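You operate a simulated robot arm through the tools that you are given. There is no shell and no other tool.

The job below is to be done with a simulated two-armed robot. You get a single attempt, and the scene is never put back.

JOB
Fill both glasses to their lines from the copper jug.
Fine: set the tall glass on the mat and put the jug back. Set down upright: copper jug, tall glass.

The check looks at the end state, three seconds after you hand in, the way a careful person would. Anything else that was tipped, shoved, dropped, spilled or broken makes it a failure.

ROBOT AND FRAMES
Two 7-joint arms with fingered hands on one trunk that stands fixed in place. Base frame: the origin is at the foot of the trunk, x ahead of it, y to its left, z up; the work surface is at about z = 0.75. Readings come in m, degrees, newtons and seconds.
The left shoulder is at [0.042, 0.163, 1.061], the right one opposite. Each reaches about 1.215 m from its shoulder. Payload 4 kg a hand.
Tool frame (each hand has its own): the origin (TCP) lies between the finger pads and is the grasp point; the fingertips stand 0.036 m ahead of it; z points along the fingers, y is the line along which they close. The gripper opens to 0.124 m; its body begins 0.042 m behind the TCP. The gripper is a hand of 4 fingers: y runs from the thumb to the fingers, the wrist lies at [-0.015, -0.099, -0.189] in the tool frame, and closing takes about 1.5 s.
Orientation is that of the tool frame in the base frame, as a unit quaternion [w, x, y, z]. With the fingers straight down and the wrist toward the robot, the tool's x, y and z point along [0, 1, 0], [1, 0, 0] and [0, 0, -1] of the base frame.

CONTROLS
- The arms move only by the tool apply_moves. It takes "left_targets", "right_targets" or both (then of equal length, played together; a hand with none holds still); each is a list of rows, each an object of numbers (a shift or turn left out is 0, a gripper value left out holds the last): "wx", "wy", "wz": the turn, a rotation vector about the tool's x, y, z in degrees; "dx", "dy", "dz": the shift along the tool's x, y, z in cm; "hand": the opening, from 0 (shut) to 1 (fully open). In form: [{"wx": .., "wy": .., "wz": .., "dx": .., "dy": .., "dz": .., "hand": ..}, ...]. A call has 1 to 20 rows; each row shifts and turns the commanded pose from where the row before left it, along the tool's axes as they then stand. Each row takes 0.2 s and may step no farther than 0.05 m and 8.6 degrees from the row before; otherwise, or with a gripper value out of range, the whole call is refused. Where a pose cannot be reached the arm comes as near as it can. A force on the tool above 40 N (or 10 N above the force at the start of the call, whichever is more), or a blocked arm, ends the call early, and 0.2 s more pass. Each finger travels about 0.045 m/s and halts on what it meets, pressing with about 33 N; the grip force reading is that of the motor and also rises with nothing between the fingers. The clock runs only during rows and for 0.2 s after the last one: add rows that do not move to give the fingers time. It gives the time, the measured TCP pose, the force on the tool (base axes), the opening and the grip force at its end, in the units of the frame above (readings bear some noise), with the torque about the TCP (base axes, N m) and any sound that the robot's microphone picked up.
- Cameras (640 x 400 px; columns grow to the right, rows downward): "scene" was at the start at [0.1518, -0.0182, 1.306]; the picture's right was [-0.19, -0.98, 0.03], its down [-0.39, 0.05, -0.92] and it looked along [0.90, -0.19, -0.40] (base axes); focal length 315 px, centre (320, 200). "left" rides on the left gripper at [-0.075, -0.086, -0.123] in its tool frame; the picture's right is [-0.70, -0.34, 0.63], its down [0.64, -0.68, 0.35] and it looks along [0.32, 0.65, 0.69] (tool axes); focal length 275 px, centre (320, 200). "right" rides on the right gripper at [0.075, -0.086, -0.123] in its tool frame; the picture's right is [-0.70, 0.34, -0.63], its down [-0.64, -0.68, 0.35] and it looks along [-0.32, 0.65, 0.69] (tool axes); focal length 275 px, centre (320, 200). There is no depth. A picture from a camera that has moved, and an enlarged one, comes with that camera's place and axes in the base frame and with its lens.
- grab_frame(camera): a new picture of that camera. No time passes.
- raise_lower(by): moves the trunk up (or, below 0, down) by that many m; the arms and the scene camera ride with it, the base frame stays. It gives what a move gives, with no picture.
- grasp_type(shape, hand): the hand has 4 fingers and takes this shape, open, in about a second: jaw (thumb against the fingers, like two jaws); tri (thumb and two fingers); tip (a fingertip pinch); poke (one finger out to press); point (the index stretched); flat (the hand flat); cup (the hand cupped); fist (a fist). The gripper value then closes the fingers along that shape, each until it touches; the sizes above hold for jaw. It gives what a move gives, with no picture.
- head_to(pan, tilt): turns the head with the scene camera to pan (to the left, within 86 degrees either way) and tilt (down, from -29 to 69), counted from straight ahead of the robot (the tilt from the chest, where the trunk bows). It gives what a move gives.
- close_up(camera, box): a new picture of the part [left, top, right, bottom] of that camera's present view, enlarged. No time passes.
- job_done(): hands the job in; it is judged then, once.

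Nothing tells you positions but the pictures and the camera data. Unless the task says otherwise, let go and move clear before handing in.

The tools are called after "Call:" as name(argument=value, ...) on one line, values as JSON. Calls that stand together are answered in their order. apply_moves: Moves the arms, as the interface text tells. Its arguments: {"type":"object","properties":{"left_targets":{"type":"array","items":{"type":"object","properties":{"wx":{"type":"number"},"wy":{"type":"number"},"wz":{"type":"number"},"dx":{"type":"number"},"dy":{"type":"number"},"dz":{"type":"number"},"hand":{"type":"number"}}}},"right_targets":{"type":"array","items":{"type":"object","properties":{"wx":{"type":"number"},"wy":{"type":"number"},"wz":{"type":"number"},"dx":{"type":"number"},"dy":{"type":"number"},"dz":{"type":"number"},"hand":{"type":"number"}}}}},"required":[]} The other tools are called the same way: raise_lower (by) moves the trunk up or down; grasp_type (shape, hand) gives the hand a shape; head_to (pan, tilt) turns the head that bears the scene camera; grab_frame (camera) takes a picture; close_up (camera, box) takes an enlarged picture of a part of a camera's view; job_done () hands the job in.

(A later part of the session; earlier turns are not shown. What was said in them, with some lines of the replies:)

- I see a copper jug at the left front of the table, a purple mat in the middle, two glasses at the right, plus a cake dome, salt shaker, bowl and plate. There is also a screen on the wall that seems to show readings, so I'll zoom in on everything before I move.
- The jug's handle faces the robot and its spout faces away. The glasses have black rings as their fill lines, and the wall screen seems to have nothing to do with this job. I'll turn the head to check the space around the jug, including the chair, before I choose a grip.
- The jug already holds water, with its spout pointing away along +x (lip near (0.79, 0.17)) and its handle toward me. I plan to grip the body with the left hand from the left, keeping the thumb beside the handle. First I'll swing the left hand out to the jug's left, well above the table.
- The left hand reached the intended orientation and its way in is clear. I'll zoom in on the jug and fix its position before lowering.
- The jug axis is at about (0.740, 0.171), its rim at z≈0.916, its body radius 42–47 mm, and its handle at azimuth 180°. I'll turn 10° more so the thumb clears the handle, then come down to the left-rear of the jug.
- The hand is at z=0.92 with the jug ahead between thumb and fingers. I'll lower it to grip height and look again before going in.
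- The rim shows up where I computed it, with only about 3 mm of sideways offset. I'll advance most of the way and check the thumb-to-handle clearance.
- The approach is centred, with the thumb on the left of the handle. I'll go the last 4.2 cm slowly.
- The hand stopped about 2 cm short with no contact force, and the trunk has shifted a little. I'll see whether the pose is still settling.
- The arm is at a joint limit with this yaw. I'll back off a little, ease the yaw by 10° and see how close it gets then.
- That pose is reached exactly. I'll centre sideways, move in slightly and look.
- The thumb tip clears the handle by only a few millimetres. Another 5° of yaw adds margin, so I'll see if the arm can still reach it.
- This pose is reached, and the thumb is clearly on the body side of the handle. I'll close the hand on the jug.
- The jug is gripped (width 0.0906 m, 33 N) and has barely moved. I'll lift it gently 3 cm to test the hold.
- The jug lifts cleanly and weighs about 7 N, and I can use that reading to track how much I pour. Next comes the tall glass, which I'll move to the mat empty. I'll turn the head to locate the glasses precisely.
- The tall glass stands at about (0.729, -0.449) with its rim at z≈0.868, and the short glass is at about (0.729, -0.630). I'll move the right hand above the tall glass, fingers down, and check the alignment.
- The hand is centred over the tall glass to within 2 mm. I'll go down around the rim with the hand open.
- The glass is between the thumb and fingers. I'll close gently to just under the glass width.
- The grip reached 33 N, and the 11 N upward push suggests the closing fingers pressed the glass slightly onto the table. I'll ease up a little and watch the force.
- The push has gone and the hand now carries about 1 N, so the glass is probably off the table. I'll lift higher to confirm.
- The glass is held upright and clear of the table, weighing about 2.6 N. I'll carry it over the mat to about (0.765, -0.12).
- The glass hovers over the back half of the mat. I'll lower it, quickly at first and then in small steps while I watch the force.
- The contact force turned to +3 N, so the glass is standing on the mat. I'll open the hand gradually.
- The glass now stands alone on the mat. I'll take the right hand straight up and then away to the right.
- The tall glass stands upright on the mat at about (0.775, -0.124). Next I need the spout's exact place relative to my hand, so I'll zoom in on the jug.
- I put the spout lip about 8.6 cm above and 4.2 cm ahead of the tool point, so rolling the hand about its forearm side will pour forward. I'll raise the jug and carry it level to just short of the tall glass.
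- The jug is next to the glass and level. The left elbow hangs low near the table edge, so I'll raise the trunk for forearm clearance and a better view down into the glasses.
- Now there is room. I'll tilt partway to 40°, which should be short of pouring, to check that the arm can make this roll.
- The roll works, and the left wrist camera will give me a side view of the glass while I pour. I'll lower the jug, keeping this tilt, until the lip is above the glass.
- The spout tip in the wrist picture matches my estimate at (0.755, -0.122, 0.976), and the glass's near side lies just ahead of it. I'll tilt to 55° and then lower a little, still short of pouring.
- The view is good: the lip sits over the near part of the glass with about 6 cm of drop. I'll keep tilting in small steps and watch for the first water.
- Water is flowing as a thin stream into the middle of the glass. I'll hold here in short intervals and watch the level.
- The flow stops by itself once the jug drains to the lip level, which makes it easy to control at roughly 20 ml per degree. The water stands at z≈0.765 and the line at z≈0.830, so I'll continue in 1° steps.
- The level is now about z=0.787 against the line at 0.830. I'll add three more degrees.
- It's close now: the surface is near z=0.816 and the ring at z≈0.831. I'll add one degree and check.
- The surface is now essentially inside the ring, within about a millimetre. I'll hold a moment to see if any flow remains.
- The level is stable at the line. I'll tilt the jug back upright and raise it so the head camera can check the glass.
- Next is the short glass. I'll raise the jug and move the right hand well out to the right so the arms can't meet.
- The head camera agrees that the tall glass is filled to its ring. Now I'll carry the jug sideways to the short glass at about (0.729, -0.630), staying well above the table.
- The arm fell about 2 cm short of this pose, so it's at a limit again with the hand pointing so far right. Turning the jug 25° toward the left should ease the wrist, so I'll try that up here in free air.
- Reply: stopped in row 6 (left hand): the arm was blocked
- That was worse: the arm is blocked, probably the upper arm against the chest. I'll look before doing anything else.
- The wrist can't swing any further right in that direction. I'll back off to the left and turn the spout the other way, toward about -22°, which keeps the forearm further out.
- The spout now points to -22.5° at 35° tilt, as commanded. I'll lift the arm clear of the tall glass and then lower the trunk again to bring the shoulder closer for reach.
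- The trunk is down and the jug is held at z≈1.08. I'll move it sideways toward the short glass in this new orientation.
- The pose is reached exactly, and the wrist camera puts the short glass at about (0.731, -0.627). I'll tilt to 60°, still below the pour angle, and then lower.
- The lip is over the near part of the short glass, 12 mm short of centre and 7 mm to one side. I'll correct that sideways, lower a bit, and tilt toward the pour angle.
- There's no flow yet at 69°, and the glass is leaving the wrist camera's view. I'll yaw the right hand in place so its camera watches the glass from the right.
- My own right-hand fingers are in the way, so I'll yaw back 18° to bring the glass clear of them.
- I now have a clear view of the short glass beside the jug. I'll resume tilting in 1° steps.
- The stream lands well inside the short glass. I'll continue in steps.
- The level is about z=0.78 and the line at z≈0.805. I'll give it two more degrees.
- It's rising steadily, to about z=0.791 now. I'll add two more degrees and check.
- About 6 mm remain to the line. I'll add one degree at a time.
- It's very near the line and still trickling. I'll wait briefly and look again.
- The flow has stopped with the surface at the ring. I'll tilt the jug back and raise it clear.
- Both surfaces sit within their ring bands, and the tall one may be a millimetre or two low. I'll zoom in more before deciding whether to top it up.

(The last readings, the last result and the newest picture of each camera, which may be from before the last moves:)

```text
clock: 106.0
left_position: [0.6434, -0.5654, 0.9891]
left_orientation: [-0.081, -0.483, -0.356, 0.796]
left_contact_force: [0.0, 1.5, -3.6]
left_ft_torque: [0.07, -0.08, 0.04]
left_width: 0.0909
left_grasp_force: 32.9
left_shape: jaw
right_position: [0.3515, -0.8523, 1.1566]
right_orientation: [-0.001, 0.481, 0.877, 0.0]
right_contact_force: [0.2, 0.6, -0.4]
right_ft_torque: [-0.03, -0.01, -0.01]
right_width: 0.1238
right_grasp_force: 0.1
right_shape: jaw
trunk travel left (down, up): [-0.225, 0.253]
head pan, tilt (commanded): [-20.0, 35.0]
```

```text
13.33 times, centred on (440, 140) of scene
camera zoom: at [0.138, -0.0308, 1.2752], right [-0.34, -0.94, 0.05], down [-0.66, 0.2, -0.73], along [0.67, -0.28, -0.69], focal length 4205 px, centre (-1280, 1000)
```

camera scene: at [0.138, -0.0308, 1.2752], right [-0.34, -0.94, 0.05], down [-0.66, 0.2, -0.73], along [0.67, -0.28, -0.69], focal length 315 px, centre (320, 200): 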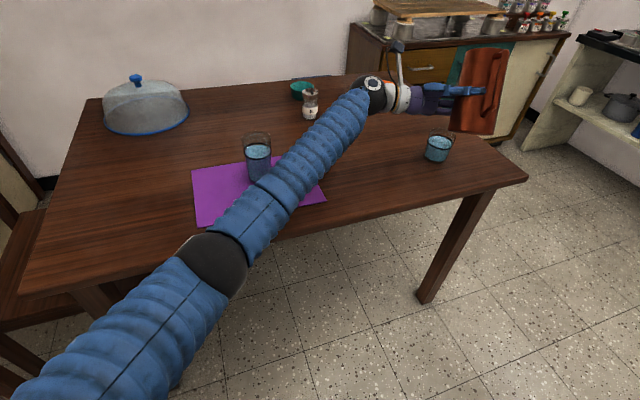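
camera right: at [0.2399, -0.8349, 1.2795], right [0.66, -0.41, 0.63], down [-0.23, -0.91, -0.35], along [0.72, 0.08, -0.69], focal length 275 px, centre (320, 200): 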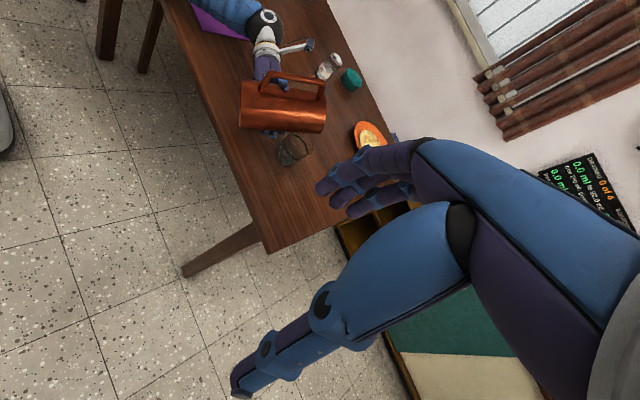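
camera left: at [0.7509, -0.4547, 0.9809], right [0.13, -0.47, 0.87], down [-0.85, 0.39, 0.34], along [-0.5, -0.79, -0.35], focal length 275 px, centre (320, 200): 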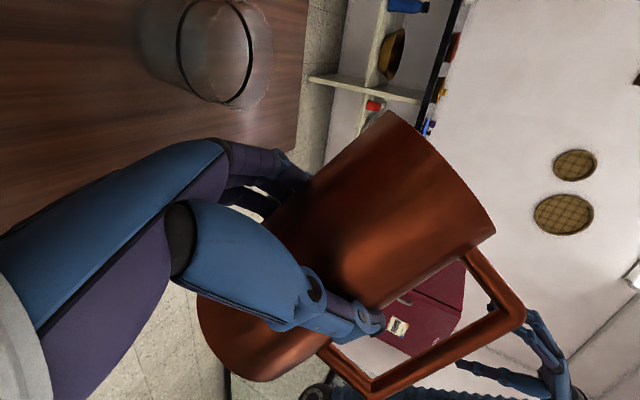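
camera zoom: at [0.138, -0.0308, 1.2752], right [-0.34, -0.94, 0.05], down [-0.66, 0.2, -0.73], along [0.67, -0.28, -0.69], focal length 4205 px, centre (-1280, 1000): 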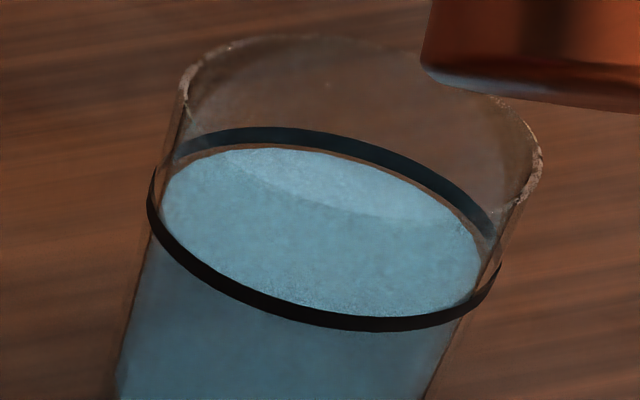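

Call:
close_up(camera="scene", box=[240, 138, 280, 168])

```text
13.33 times, centred on (260, 153) of scene
camera zoom: at [0.138, -0.0308, 1.2752], right [-0.34, -0.94, 0.05], down [-0.66, 0.2, -0.73], along [0.67, -0.28, -0.69], focal length 4205 px, centre (1120, 827)
```

zoom: 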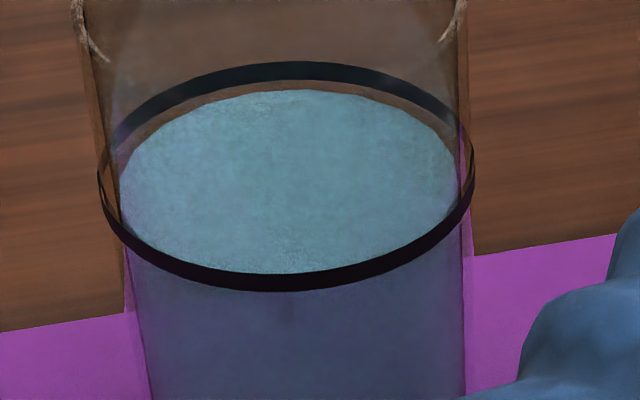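

The tall glass is about 2 mm below the ring's centre and the short one about 1.5 mm, so both are within the painted band and I'll leave them. Now I'll raise the jug and bring it upright for the return.

Call:
apply_moves(left_targets=[{"dx": -2.45, "dy": -1.5, "dz": 0.86}, {"dx": -2.45, "dy": -1.5, "dz": 0.86}, {"dx": -2.45, "dy": -1.5, "dz": 0.86}, {"wy": 2.44, "wz": 4.23}, {"wy": 2.44, "wz": 4.23}, {"wy": 2.44, "wz": 4.23}, {"wy": 2.44, "wz": 4.23}, {"wy": 2.44, "wz": 4.23}, {"wy": 2.44, "wz": 4.23}, {"wy": 2.44, "wz": 4.23}, {}, {}])

```text
clock: 108.6
left_position: [0.6412, -0.5663, 1.0799]
left_orientation: [0.228, 0.67, 0.229, -0.668]
left_contact_force: [0.9, 0.0, -3.7]
left_ft_torque: [0.07, -0.1, -0.02]
left_width: 0.0908
left_grasp_force: 33.1
left_shape: jaw
right_position: [0.3513, -0.8521, 1.1557]
right_orientation: [0.0, 0.481, 0.877, 0.0]
right_contact_force: [0.8, -0.3, 0.4]
right_ft_torque: [0.03, -0.03, 0.0]
right_width: 0.1238
right_grasp_force: 0.0
right_shape: jaw
trunk travel left (down, up): [-0.225, 0.253]
head pan, tilt (commanded): [-20.0, 35.0]
```

The jug is upright and light at about 3.7 N. I'll carry it back left at height and turn it to its original heading.

Call:
apply_moves(left_targets=[{"dy": -1.4, "dz": -1.46}, {"dy": -2.8, "dz": -2.92}, {"dy": -2.8, "dz": -2.92}, {"dy": -2.8, "dz": -2.92}, {"dy": -2.8, "dz": -2.92}, {"dy": -2.8, "dz": -2.92}, {"dy": -2.8, "dz": -2.92}, {"dy": -2.8, "dz": -2.92}, {"dy": -2.8, "dz": -2.92}, {"dy": -2.8, "dz": -2.92}, {"dy": -1.4, "dz": -1.46}, {"wx": -5.77}, {"wx": -5.77}, {"wx": -5.76}, {}])

Call:
head_to(pan=10, tilt=32)

Call:
grab_frame(camera="scene")

```text
clock: 111.8
left_position: [0.7021, -0.1661, 1.0799]
left_orientation: [0.327, 0.627, 0.328, -0.627]
left_contact_force: [-0.1, -0.8, -2.9]
left_ft_torque: [0.09, -0.03, -0.01]
left_width: 0.0904
left_grasp_force: 33.1
left_shape: jaw
right_position: [0.3524, -0.8519, 1.1576]
right_orientation: [-0.001, 0.481, 0.877, 0.001]
right_contact_force: [0.4, 0.3, -0.5]
right_ft_torque: [-0.02, 0.0, 0.0]
right_width: 0.124
right_grasp_force: 0.0
right_shape: jaw
trunk travel left (down, up): [-0.225, 0.253]
head pan, tilt (commanded): [-20.0, 35.0]
```

```text
clock: 112.8
left_position: [0.7003, -0.1662, 1.0815]
left_orientation: [0.326, 0.627, 0.326, -0.627]
left_contact_force: [0.1, -0.7, -3.4]
left_ft_torque: [0.07, -0.09, 0.02]
left_width: 0.0905
left_grasp_force: 33.2
left_shape: jaw
right_position: [0.351, -0.8521, 1.157]
right_orientation: [-0.001, 0.481, 0.877, 0.0]
right_contact_force: [-0.2, 0.5, -1.2]
right_ft_torque: [0.02, 0.0, -0.01]
right_width: 0.1237
right_grasp_force: 0.2
right_shape: jaw
trunk travel left (down, up): [-0.225, 0.253]
head pan, tilt (commanded): [10.0, 32.0]
```

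```text
taken
camera scene: at [0.1441, 0.0151, 1.2789], right [0.17, -0.98, -0.03], down [-0.65, -0.09, -0.76], along [0.74, 0.15, -0.65], focal length 315 px, centre (320, 200)
```

scene: 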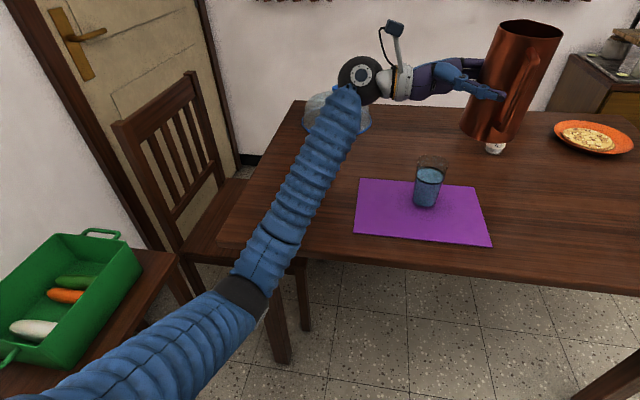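

The jug is back at its original heading. I'll continue to above where it first stood.

Call:
apply_moves(left_targets=[{"dy": -0.91, "dz": -1.77}, {"dy": -1.82, "dz": -3.54}, {"dy": -1.82, "dz": -3.54}, {"dy": -1.82, "dz": -3.54}, {"dy": -1.82, "dz": -3.54}, {"dy": -1.82, "dz": -3.54}, {"dy": -1.82, "dz": -3.54}, {"dy": -1.82, "dz": -3.54}, {"dy": -1.82, "dz": -3.54}, {"dy": -0.91, "dz": -1.77}, {}, {}])

Call:
grab_frame(camera="scene")

```text
clock: 115.3
left_position: [0.7487, 0.1909, 1.0809]
left_orientation: [0.326, 0.627, 0.327, -0.627]
left_contact_force: [-0.9, -0.7, -2.5]
left_ft_torque: [0.03, -0.06, -0.02]
left_width: 0.0906
left_grasp_force: 33.5
left_shape: jaw
right_position: [0.3515, -0.8509, 1.1571]
right_orientation: [0.0, 0.481, 0.877, 0.0]
right_contact_force: [0.6, -0.6, 0.3]
right_ft_torque: [0.0, 0.03, 0.02]
right_width: 0.1243
right_grasp_force: 0.1
right_shape: jaw
trunk travel left (down, up): [-0.225, 0.253]
head pan, tilt (commanded): [10.0, 32.0]
```

```text
taken
camera scene: at [0.1442, 0.0156, 1.2789], right [0.17, -0.98, -0.03], down [-0.65, -0.09, -0.76], along [0.74, 0.15, -0.65], focal length 315 px, centre (320, 200)
```

scene: 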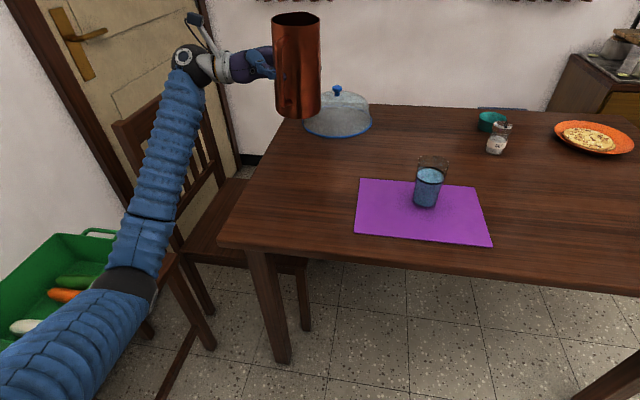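

The jug is directly above its place. I'll lower it to about 1.5 cm above the table.

Call:
apply_moves(left_targets=[{"dx": 3.0}, {"dx": 4.0}, {"dx": 4.0}, {"dx": 4.0}, {"dx": 4.0}, {"dx": 3.0}, {"dx": 1.5}, {}, {}])

Call:
close_up(camera="scene", box=[230, 80, 370, 240])

```text
clock: 117.3
left_position: [0.7495, 0.1885, 0.8449]
left_orientation: [0.326, 0.628, 0.327, -0.627]
left_contact_force: [0.6, 0.4, -3.8]
left_ft_torque: [0.07, -0.06, -0.01]
left_width: 0.0906
left_grasp_force: 33.0
left_shape: jaw
right_position: [0.3516, -0.8511, 1.1568]
right_orientation: [0.0, 0.481, 0.877, 0.0]
right_contact_force: [0.8, 0.0, -0.6]
right_ft_torque: [-0.04, 0.02, 0.03]
right_width: 0.1237
right_grasp_force: 0.1
right_shape: jaw
trunk travel left (down, up): [-0.225, 0.253]
head pan, tilt (commanded): [10.0, 32.0]
```

```text
2.50 times, centred on (300, 160) of scene
camera zoom: at [0.1442, 0.0155, 1.2789], right [0.17, -0.98, -0.03], down [-0.65, -0.09, -0.76], along [0.74, 0.15, -0.65], focal length 788 px, centre (370, 300)
```

zoom: 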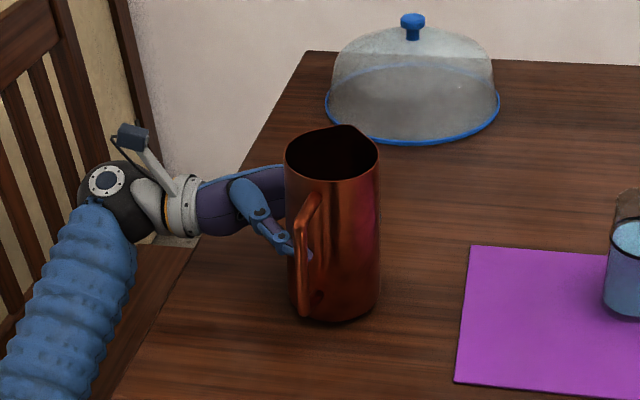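

Call:
apply_moves(left_targets=[{"dx": 0.5}, {"dx": 0.4}, {"dx": 0.3}, {}, {}])

Call:
apply_moves(left_targets=[{"dx": 0.2}, {}, {}])

Call:
apply_moves(left_targets=[{"dx": 0.2}, {}, {}])

```text
clock: 118.5
left_position: [0.7494, 0.1893, 0.8345]
left_orientation: [0.326, 0.628, 0.327, -0.627]
left_contact_force: [0.8, 0.6, 0.1]
left_ft_torque: [-0.09, -0.03, 0.0]
left_width: 0.0906
left_grasp_force: 33.1
left_shape: jaw
right_position: [0.3507, -0.8512, 1.1576]
right_orientation: [0.0, 0.48, 0.877, 0.0]
right_contact_force: [0.6, 0.1, 0.4]
right_ft_torque: [0.03, -0.01, -0.02]
right_width: 0.1239
right_grasp_force: 0.1
right_shape: jaw
trunk travel left (down, up): [-0.225, 0.253]
head pan, tilt (commanded): [10.0, 32.0]
```

```text
clock: 119.3
left_position: [0.7492, 0.189, 0.8328]
left_orientation: [0.327, 0.628, 0.327, -0.626]
left_contact_force: [1.6, 2.2, 3.1]
left_ft_torque: [-0.22, -0.04, 0.09]
left_width: 0.0902
left_grasp_force: 32.4
left_shape: jaw
right_position: [0.3511, -0.8505, 1.1572]
right_orientation: [-0.001, 0.481, 0.877, 0.0]
right_contact_force: [0.5, -0.2, 0.2]
right_ft_torque: [0.04, -0.01, 0.02]
right_width: 0.1238
right_grasp_force: 0.1
right_shape: jaw
trunk travel left (down, up): [-0.225, 0.253]
head pan, tilt (commanded): [10.0, 32.0]
```

```text
clock: 120.2
left_position: [0.7491, 0.191, 0.8306]
left_orientation: [0.326, 0.627, 0.327, -0.627]
left_contact_force: [4.2, 2.2, 9.3]
left_ft_torque: [-0.46, -0.06, 0.17]
left_width: 0.0905
left_grasp_force: 32.8
left_shape: jaw
right_position: [0.3515, -0.8501, 1.1571]
right_orientation: [0.0, 0.481, 0.877, 0.0]
right_contact_force: [-0.2, -0.1, -0.2]
right_ft_torque: [0.02, 0.0, 0.0]
right_width: 0.1238
right_grasp_force: 0.0
right_shape: jaw
trunk travel left (down, up): [-0.225, 0.253]
head pan, tilt (commanded): [10.0, 32.0]
```

The jug touched down slightly earlier than expected. I'll ease off the pressure and check how it's standing.

Call:
apply_moves(left_targets=[{"dx": -0.2}, {}, {}])

Call:
close_up(camera="scene", box=[270, 120, 350, 220])

Call:
grab_frame(camera="left")

```text
clock: 121.0
left_position: [0.7496, 0.1896, 0.8311]
left_orientation: [0.326, 0.628, 0.327, -0.627]
left_contact_force: [1.3, -0.8, 1.5]
left_ft_torque: [-0.23, 0.0, 0.1]
left_width: 0.0905
left_grasp_force: 33.4
left_shape: jaw
right_position: [0.3514, -0.8515, 1.1569]
right_orientation: [0.0, 0.481, 0.877, 0.0]
right_contact_force: [0.4, -0.6, 0.4]
right_ft_torque: [-0.02, 0.03, 0.0]
right_width: 0.1238
right_grasp_force: 0.1
right_shape: jaw
trunk travel left (down, up): [-0.225, 0.253]
head pan, tilt (commanded): [10.0, 32.0]
```

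```text
4.00 times, centred on (310, 170) of scene
camera zoom: at [0.1439, 0.0153, 1.2789], right [0.17, -0.98, -0.03], down [-0.65, -0.09, -0.76], along [0.74, 0.15, -0.65], focal length 1262 px, centre (360, 320)
```

zoom: 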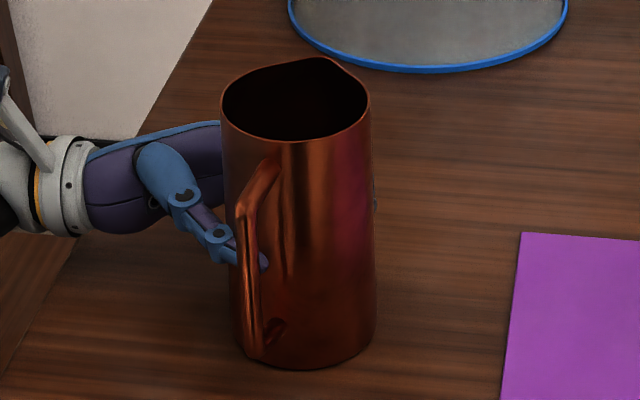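

```text
taken
camera left: at [0.7483, 0.3398, 0.9053], right [-0.64, -0.33, 0.7], down [-0.76, 0.11, -0.65], along [0.14, -0.94, -0.32], focal length 275 px, centre (320, 200)
```

left: 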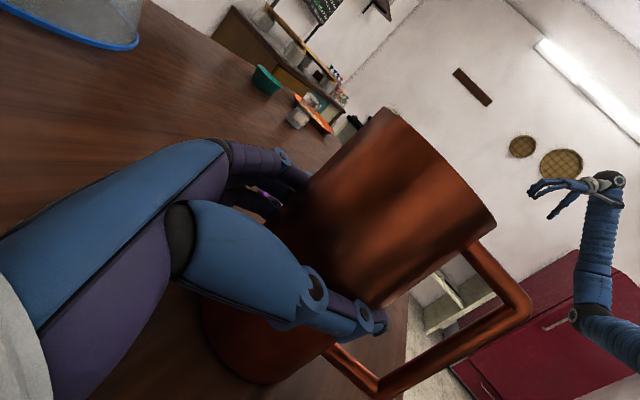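

The torque pattern and picture suggest the jug leans 1–2° toward -y, so its right edge touches first. I'll lift a few millimetres, level it, and set it down again.

Call:
apply_moves(left_targets=[{"dx": -0.6}, {"wy": -1.64, "wz": 1.15}, {}, {"dx": 0.3}, {}, {}])

Call:
apply_moves(left_targets=[{"dx": 0.2}, {}, {}])

Call:
apply_moves(left_targets=[{"dx": 0.2}, {}, {}])

```text
clock: 122.3
left_position: [0.7504, 0.1905, 0.8335]
left_orientation: [-0.337, -0.621, -0.315, 0.633]
left_contact_force: [0.5, 0.2, -3.8]
left_ft_torque: [0.07, -0.07, 0.03]
left_width: 0.0906
left_grasp_force: 32.9
left_shape: jaw
right_position: [0.3523, -0.8513, 1.1565]
right_orientation: [0.0, 0.481, 0.877, -0.001]
right_contact_force: [-0.1, -0.5, 0.1]
right_ft_torque: [0.01, 0.02, 0.0]
right_width: 0.1238
right_grasp_force: 0.1
right_shape: jaw
trunk travel left (down, up): [-0.225, 0.253]
head pan, tilt (commanded): [10.0, 32.0]
```

```text
clock: 123.2
left_position: [0.7496, 0.1902, 0.8334]
left_orientation: [-0.337, -0.622, -0.316, 0.633]
left_contact_force: [0.7, 0.6, -3.9]
left_ft_torque: [0.08, -0.08, 0.02]
left_width: 0.09
left_grasp_force: 33.6
left_shape: jaw
right_position: [0.3521, -0.8507, 1.1573]
right_orientation: [0.0, 0.481, 0.877, -0.001]
right_contact_force: [0.4, 0.0, -0.1]
right_ft_torque: [-0.01, -0.02, -0.03]
right_width: 0.124
right_grasp_force: 0.0
right_shape: jaw
trunk travel left (down, up): [-0.225, 0.253]
head pan, tilt (commanded): [10.0, 32.0]
```

```text
clock: 124.0
left_position: [0.75, 0.1897, 0.8311]
left_orientation: [-0.337, -0.621, -0.316, 0.633]
left_contact_force: [1.4, -0.3, -0.3]
left_ft_torque: [-0.03, -0.05, 0.02]
left_width: 0.0903
left_grasp_force: 33.2
left_shape: jaw
right_position: [0.3513, -0.8506, 1.1571]
right_orientation: [0.0, 0.482, 0.876, 0.0]
right_contact_force: [0.4, 0.2, -0.4]
right_ft_torque: [-0.01, 0.0, 0.01]
right_width: 0.1241
right_grasp_force: 0.0
right_shape: jaw
trunk travel left (down, up): [-0.225, 0.253]
head pan, tilt (commanded): [10.0, 32.0]
```

That improved it, since contact now comes lower. I'll make one more small levelling step.

Call:
apply_moves(left_targets=[{"dx": -0.4}, {"wy": -1.0, "wz": 0.7}, {}, {"dx": 0.4}, {}, {}])

Call:
apply_moves(left_targets=[{"dx": 0.2}, {}, {}])

Call:
close_up(camera="scene", box=[270, 120, 350, 220])

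```text
clock: 125.3
left_position: [0.7491, 0.1887, 0.8313]
left_orientation: [-0.343, -0.618, -0.309, 0.636]
left_contact_force: [1.0, -0.4, -1.0]
left_ft_torque: [0.01, -0.01, 0.01]
left_width: 0.0902
left_grasp_force: 33.2
left_shape: jaw
right_position: [0.3516, -0.8514, 1.1561]
right_orientation: [0.0, 0.481, 0.876, 0.0]
right_contact_force: [0.6, -0.2, -0.6]
right_ft_torque: [-0.01, -0.04, -0.05]
right_width: 0.1237
right_grasp_force: 0.0
right_shape: jaw
trunk travel left (down, up): [-0.225, 0.253]
head pan, tilt (commanded): [10.0, 32.0]
```

```text
clock: 126.2
left_position: [0.7509, 0.1905, 0.8284]
left_orientation: [-0.344, -0.619, -0.309, 0.635]
left_contact_force: [3.2, -0.6, 3.6]
left_ft_torque: [-0.05, 0.07, 0.07]
left_width: 0.0905
left_grasp_force: 32.7
left_shape: jaw
right_position: [0.3523, -0.851, 1.1569]
right_orientation: [0.0, 0.481, 0.877, 0.0]
right_contact_force: [0.6, -0.4, -0.1]
right_ft_torque: [0.0, -0.01, -0.01]
right_width: 0.1237
right_grasp_force: 0.1
right_shape: jaw
trunk travel left (down, up): [-0.225, 0.253]
head pan, tilt (commanded): [10.0, 32.0]
```

```text
4.00 times, centred on (310, 170) of scene
camera zoom: at [0.1439, 0.0152, 1.279], right [0.17, -0.98, -0.03], down [-0.65, -0.09, -0.76], along [0.74, 0.15, -0.65], focal length 1262 px, centre (360, 320)
```

zoom: 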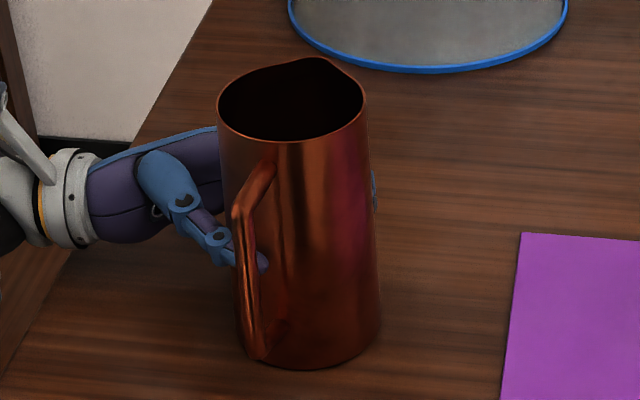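

The jug sits flush now, with only about 4 N pressing and very little torque. I'll open the hand gradually.

Call:
apply_moves(left_targets=[{"hand": 0.76}, {}, {"hand": 0.82}, {}, {"hand": 0.9}, {}, {"hand": 1.0}, {}, {}, {}])

Call:
close_up(camera="scene", box=[270, 120, 350, 220])

Call:
close_up(camera="left", box=[200, 80, 560, 400])

```text
clock: 128.3
left_position: [0.7504, 0.1894, 0.8295]
left_orientation: [-0.344, -0.618, -0.309, 0.636]
left_contact_force: [0.3, -0.2, 0.0]
left_ft_torque: [0.02, 0.01, -0.03]
left_width: 0.1236
left_grasp_force: 0.1
left_shape: jaw
right_position: [0.3517, -0.8508, 1.1569]
right_orientation: [0.0, 0.481, 0.877, 0.0]
right_contact_force: [0.2, -0.5, -0.1]
right_ft_torque: [0.01, 0.03, 0.02]
right_width: 0.1243
right_grasp_force: 0.1
right_shape: jaw
trunk travel left (down, up): [-0.225, 0.253]
head pan, tilt (commanded): [10.0, 32.0]
```

```text
4.00 times, centred on (310, 170) of scene
camera zoom: at [0.1439, 0.0154, 1.279], right [0.17, -0.98, -0.03], down [-0.65, -0.09, -0.76], along [0.74, 0.15, -0.65], focal length 1262 px, centre (360, 320)
```

zoom: 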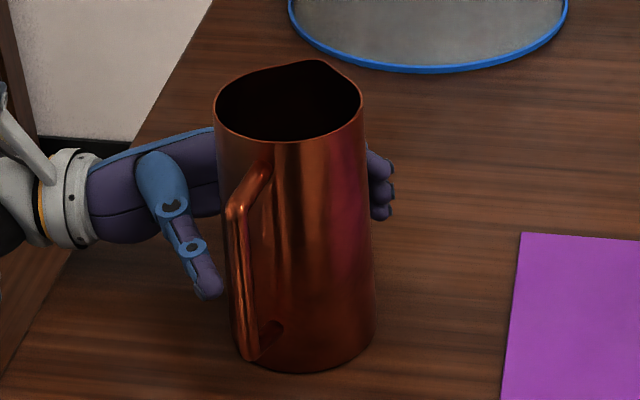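

```text
1.25 times, centred on (380, 240) of left
camera zoom: at [0.7488, 0.3439, 0.8945], right [-0.64, -0.29, 0.71], down [-0.76, 0.07, -0.65], along [0.14, -0.96, -0.26], focal length 344 px, centre (245, 150)
```

zoom: 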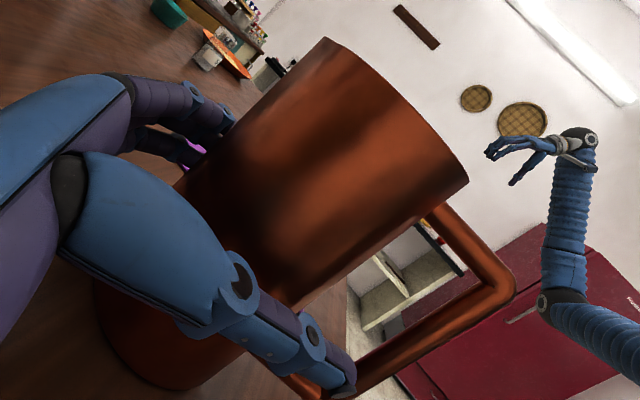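

The jug stands upright on its own and the hand is fully open. I'll back straight out.

Call:
apply_moves(left_targets=[{"dz": -1.0, "dx": -0.05}, {"dz": -1.5, "dx": -0.07}, {"dz": -2.0, "dx": -0.1}, {"dz": -2.5, "dx": -0.1}, {"dz": -3.0, "dx": -0.2}, {"dz": -3.0, "dx": -0.2}, {"dz": -2.0, "dx": -0.2}, {}])

Call:
grab_frame(camera="scene")

```text
clock: 130.2
left_position: [0.8355, 0.3126, 0.8328]
left_orientation: [-0.344, -0.618, -0.309, 0.635]
left_contact_force: [-0.7, -0.8, -0.6]
left_ft_torque: [0.0, 0.0, -0.02]
left_width: 0.1238
left_grasp_force: 0.0
left_shape: jaw
right_position: [0.3509, -0.8507, 1.1567]
right_orientation: [0.0, 0.48, 0.877, 0.0]
right_contact_force: [-0.3, 0.4, 0.3]
right_ft_torque: [0.0, 0.01, -0.01]
right_width: 0.124
right_grasp_force: 0.1
right_shape: jaw
trunk travel left (down, up): [-0.225, 0.253]
head pan, tilt (commanded): [10.0, 32.0]
```

```text
taken
camera scene: at [0.144, 0.0154, 1.2789], right [0.17, -0.98, -0.03], down [-0.65, -0.09, -0.76], along [0.74, 0.15, -0.65], focal length 315 px, centre (320, 200)
```

scene: 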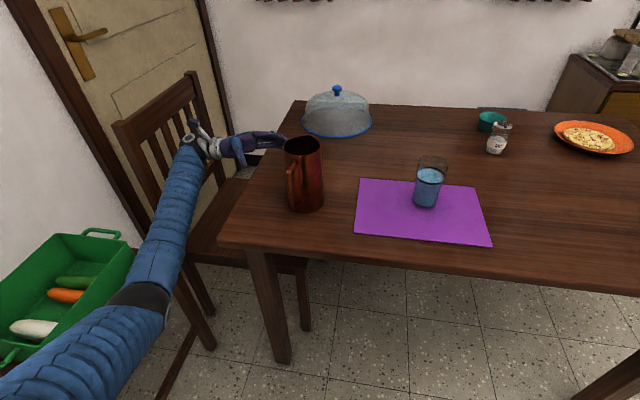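

The hand is clear of the jug. I'll raise it well out of the way and make a final check.

Call:
apply_moves(left_targets=[{"dx": -3}, {"dx": -4}, {"dx": -4}, {"dx": -4}, {"dx": -4}, {"dx": -4}, {"dx": -3}, {}, {}])

Call:
head_to(pan=-10, tilt=30)

Call:
grab_frame(camera="scene")

```text
clock: 132.2
left_position: [0.8328, 0.3277, 1.0927]
left_orientation: [-0.343, -0.619, -0.309, 0.635]
left_contact_force: [-0.4, 0.0, 0.1]
left_ft_torque: [-0.03, -0.01, -0.04]
left_width: 0.1238
left_grasp_force: 0.1
left_shape: jaw
right_position: [0.3505, -0.8518, 1.1578]
right_orientation: [0.0, 0.481, 0.877, 0.0]
right_contact_force: [0.4, 0.4, -0.2]
right_ft_torque: [-0.01, 0.0, -0.03]
right_width: 0.1237
right_grasp_force: 0.1
right_shape: jaw
trunk travel left (down, up): [-0.225, 0.253]
head pan, tilt (commanded): [10.0, 32.0]
```

```text
clock: 133.0
left_position: [0.8342, 0.3286, 1.0925]
left_orientation: [-0.344, -0.618, -0.31, 0.635]
left_contact_force: [-0.2, 0.3, 0.0]
left_ft_torque: [-0.02, 0.06, 0.03]
left_width: 0.1237
left_grasp_force: 0.0
left_shape: jaw
right_position: [0.3514, -0.8526, 1.1575]
right_orientation: [0.0, 0.481, 0.877, 0.0]
right_contact_force: [-1.0, 0.2, 0.6]
right_ft_torque: [0.01, 0.0, -0.02]
right_width: 0.1239
right_grasp_force: 0.1
right_shape: jaw
trunk travel left (down, up): [-0.225, 0.253]
head pan, tilt (commanded): [-10.0, 30.0]
```

```text
taken
camera scene: at [0.1453, -0.0158, 1.2819], right [-0.17, -0.98, 0.03], down [-0.62, 0.09, -0.78], along [0.77, -0.15, -0.62], focal length 315 px, centre (320, 200)
```

scene: 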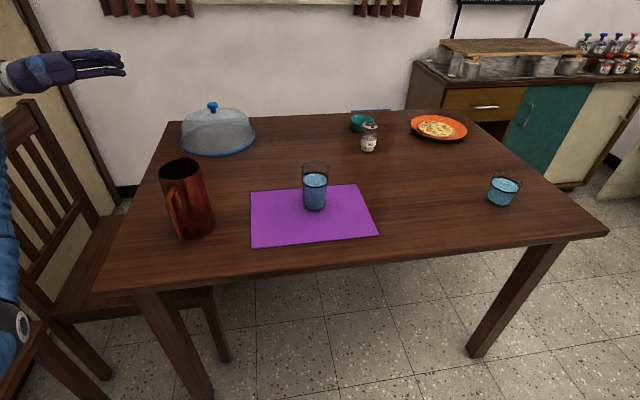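

Call:
close_up(camera="scene", box=[290, 150, 345, 220])

Call:
close_up(camera="scene", box=[475, 160, 535, 215])

Call:
close_up(camera="scene", box=[140, 140, 240, 250])

```text
5.71 times, centred on (318, 185) of scene
camera zoom: at [0.1453, -0.0158, 1.2819], right [-0.17, -0.98, 0.03], down [-0.62, 0.09, -0.78], along [0.77, -0.15, -0.62], focal length 1802 px, centre (334, 286)
```

zoom: 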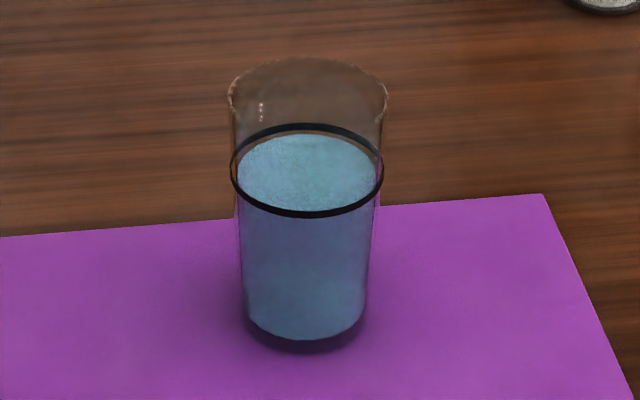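

```text
7.27 times, centred on (505, 188) of scene
camera zoom: at [0.1453, -0.0158, 1.2819], right [-0.17, -0.98, 0.03], down [-0.62, 0.09, -0.78], along [0.77, -0.15, -0.62], focal length 2294 px, centre (-1026, 291)
```

zoom: 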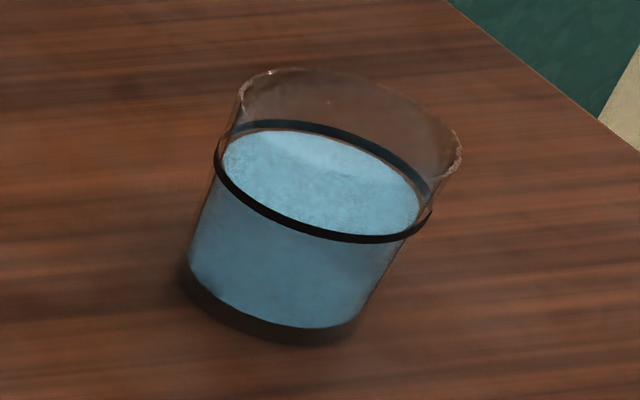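

```text
3.64 times, centred on (190, 195) of scene
camera zoom: at [0.1453, -0.0158, 1.2819], right [-0.17, -0.98, 0.03], down [-0.62, 0.09, -0.78], along [0.77, -0.15, -0.62], focal length 1147 px, centre (793, 218)
```

zoom: 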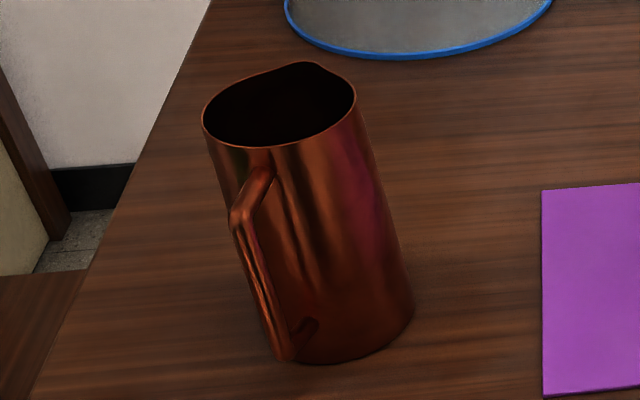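

Both glasses are filled to their rings, with the tall one on the mat. The jug stands upright at about (0.745, 0.171), within a centimetre of where it started. I see no spills, nothing else has moved and both hands are clear, so I'm handing in.

Call:
job_done()

```text
The job is handed in.
```

I filled both glasses from the copper jug, set the tall glass on the mat, and put the jug back. I've handed the job in, and no result has come back yet.

- **Tall glass:** it stands upright on the mat. Its water is about 2 mm below the centre of the ring, level with the ring's lower edge.
- **Short glass:** I filled it where it stood. Its water is about 1.5 mm below the ring's centre, inside the ring.
- **Jug:** it stands upright within about a centimetre of where it started, turned a few degrees from its original heading. A little water is left in it.
- **Everything else:** the final pictures show no spills and nothing else moved. Both hands are empty and clear of the table.

I left both levels slightly under centre because pouring again risked overfilling.
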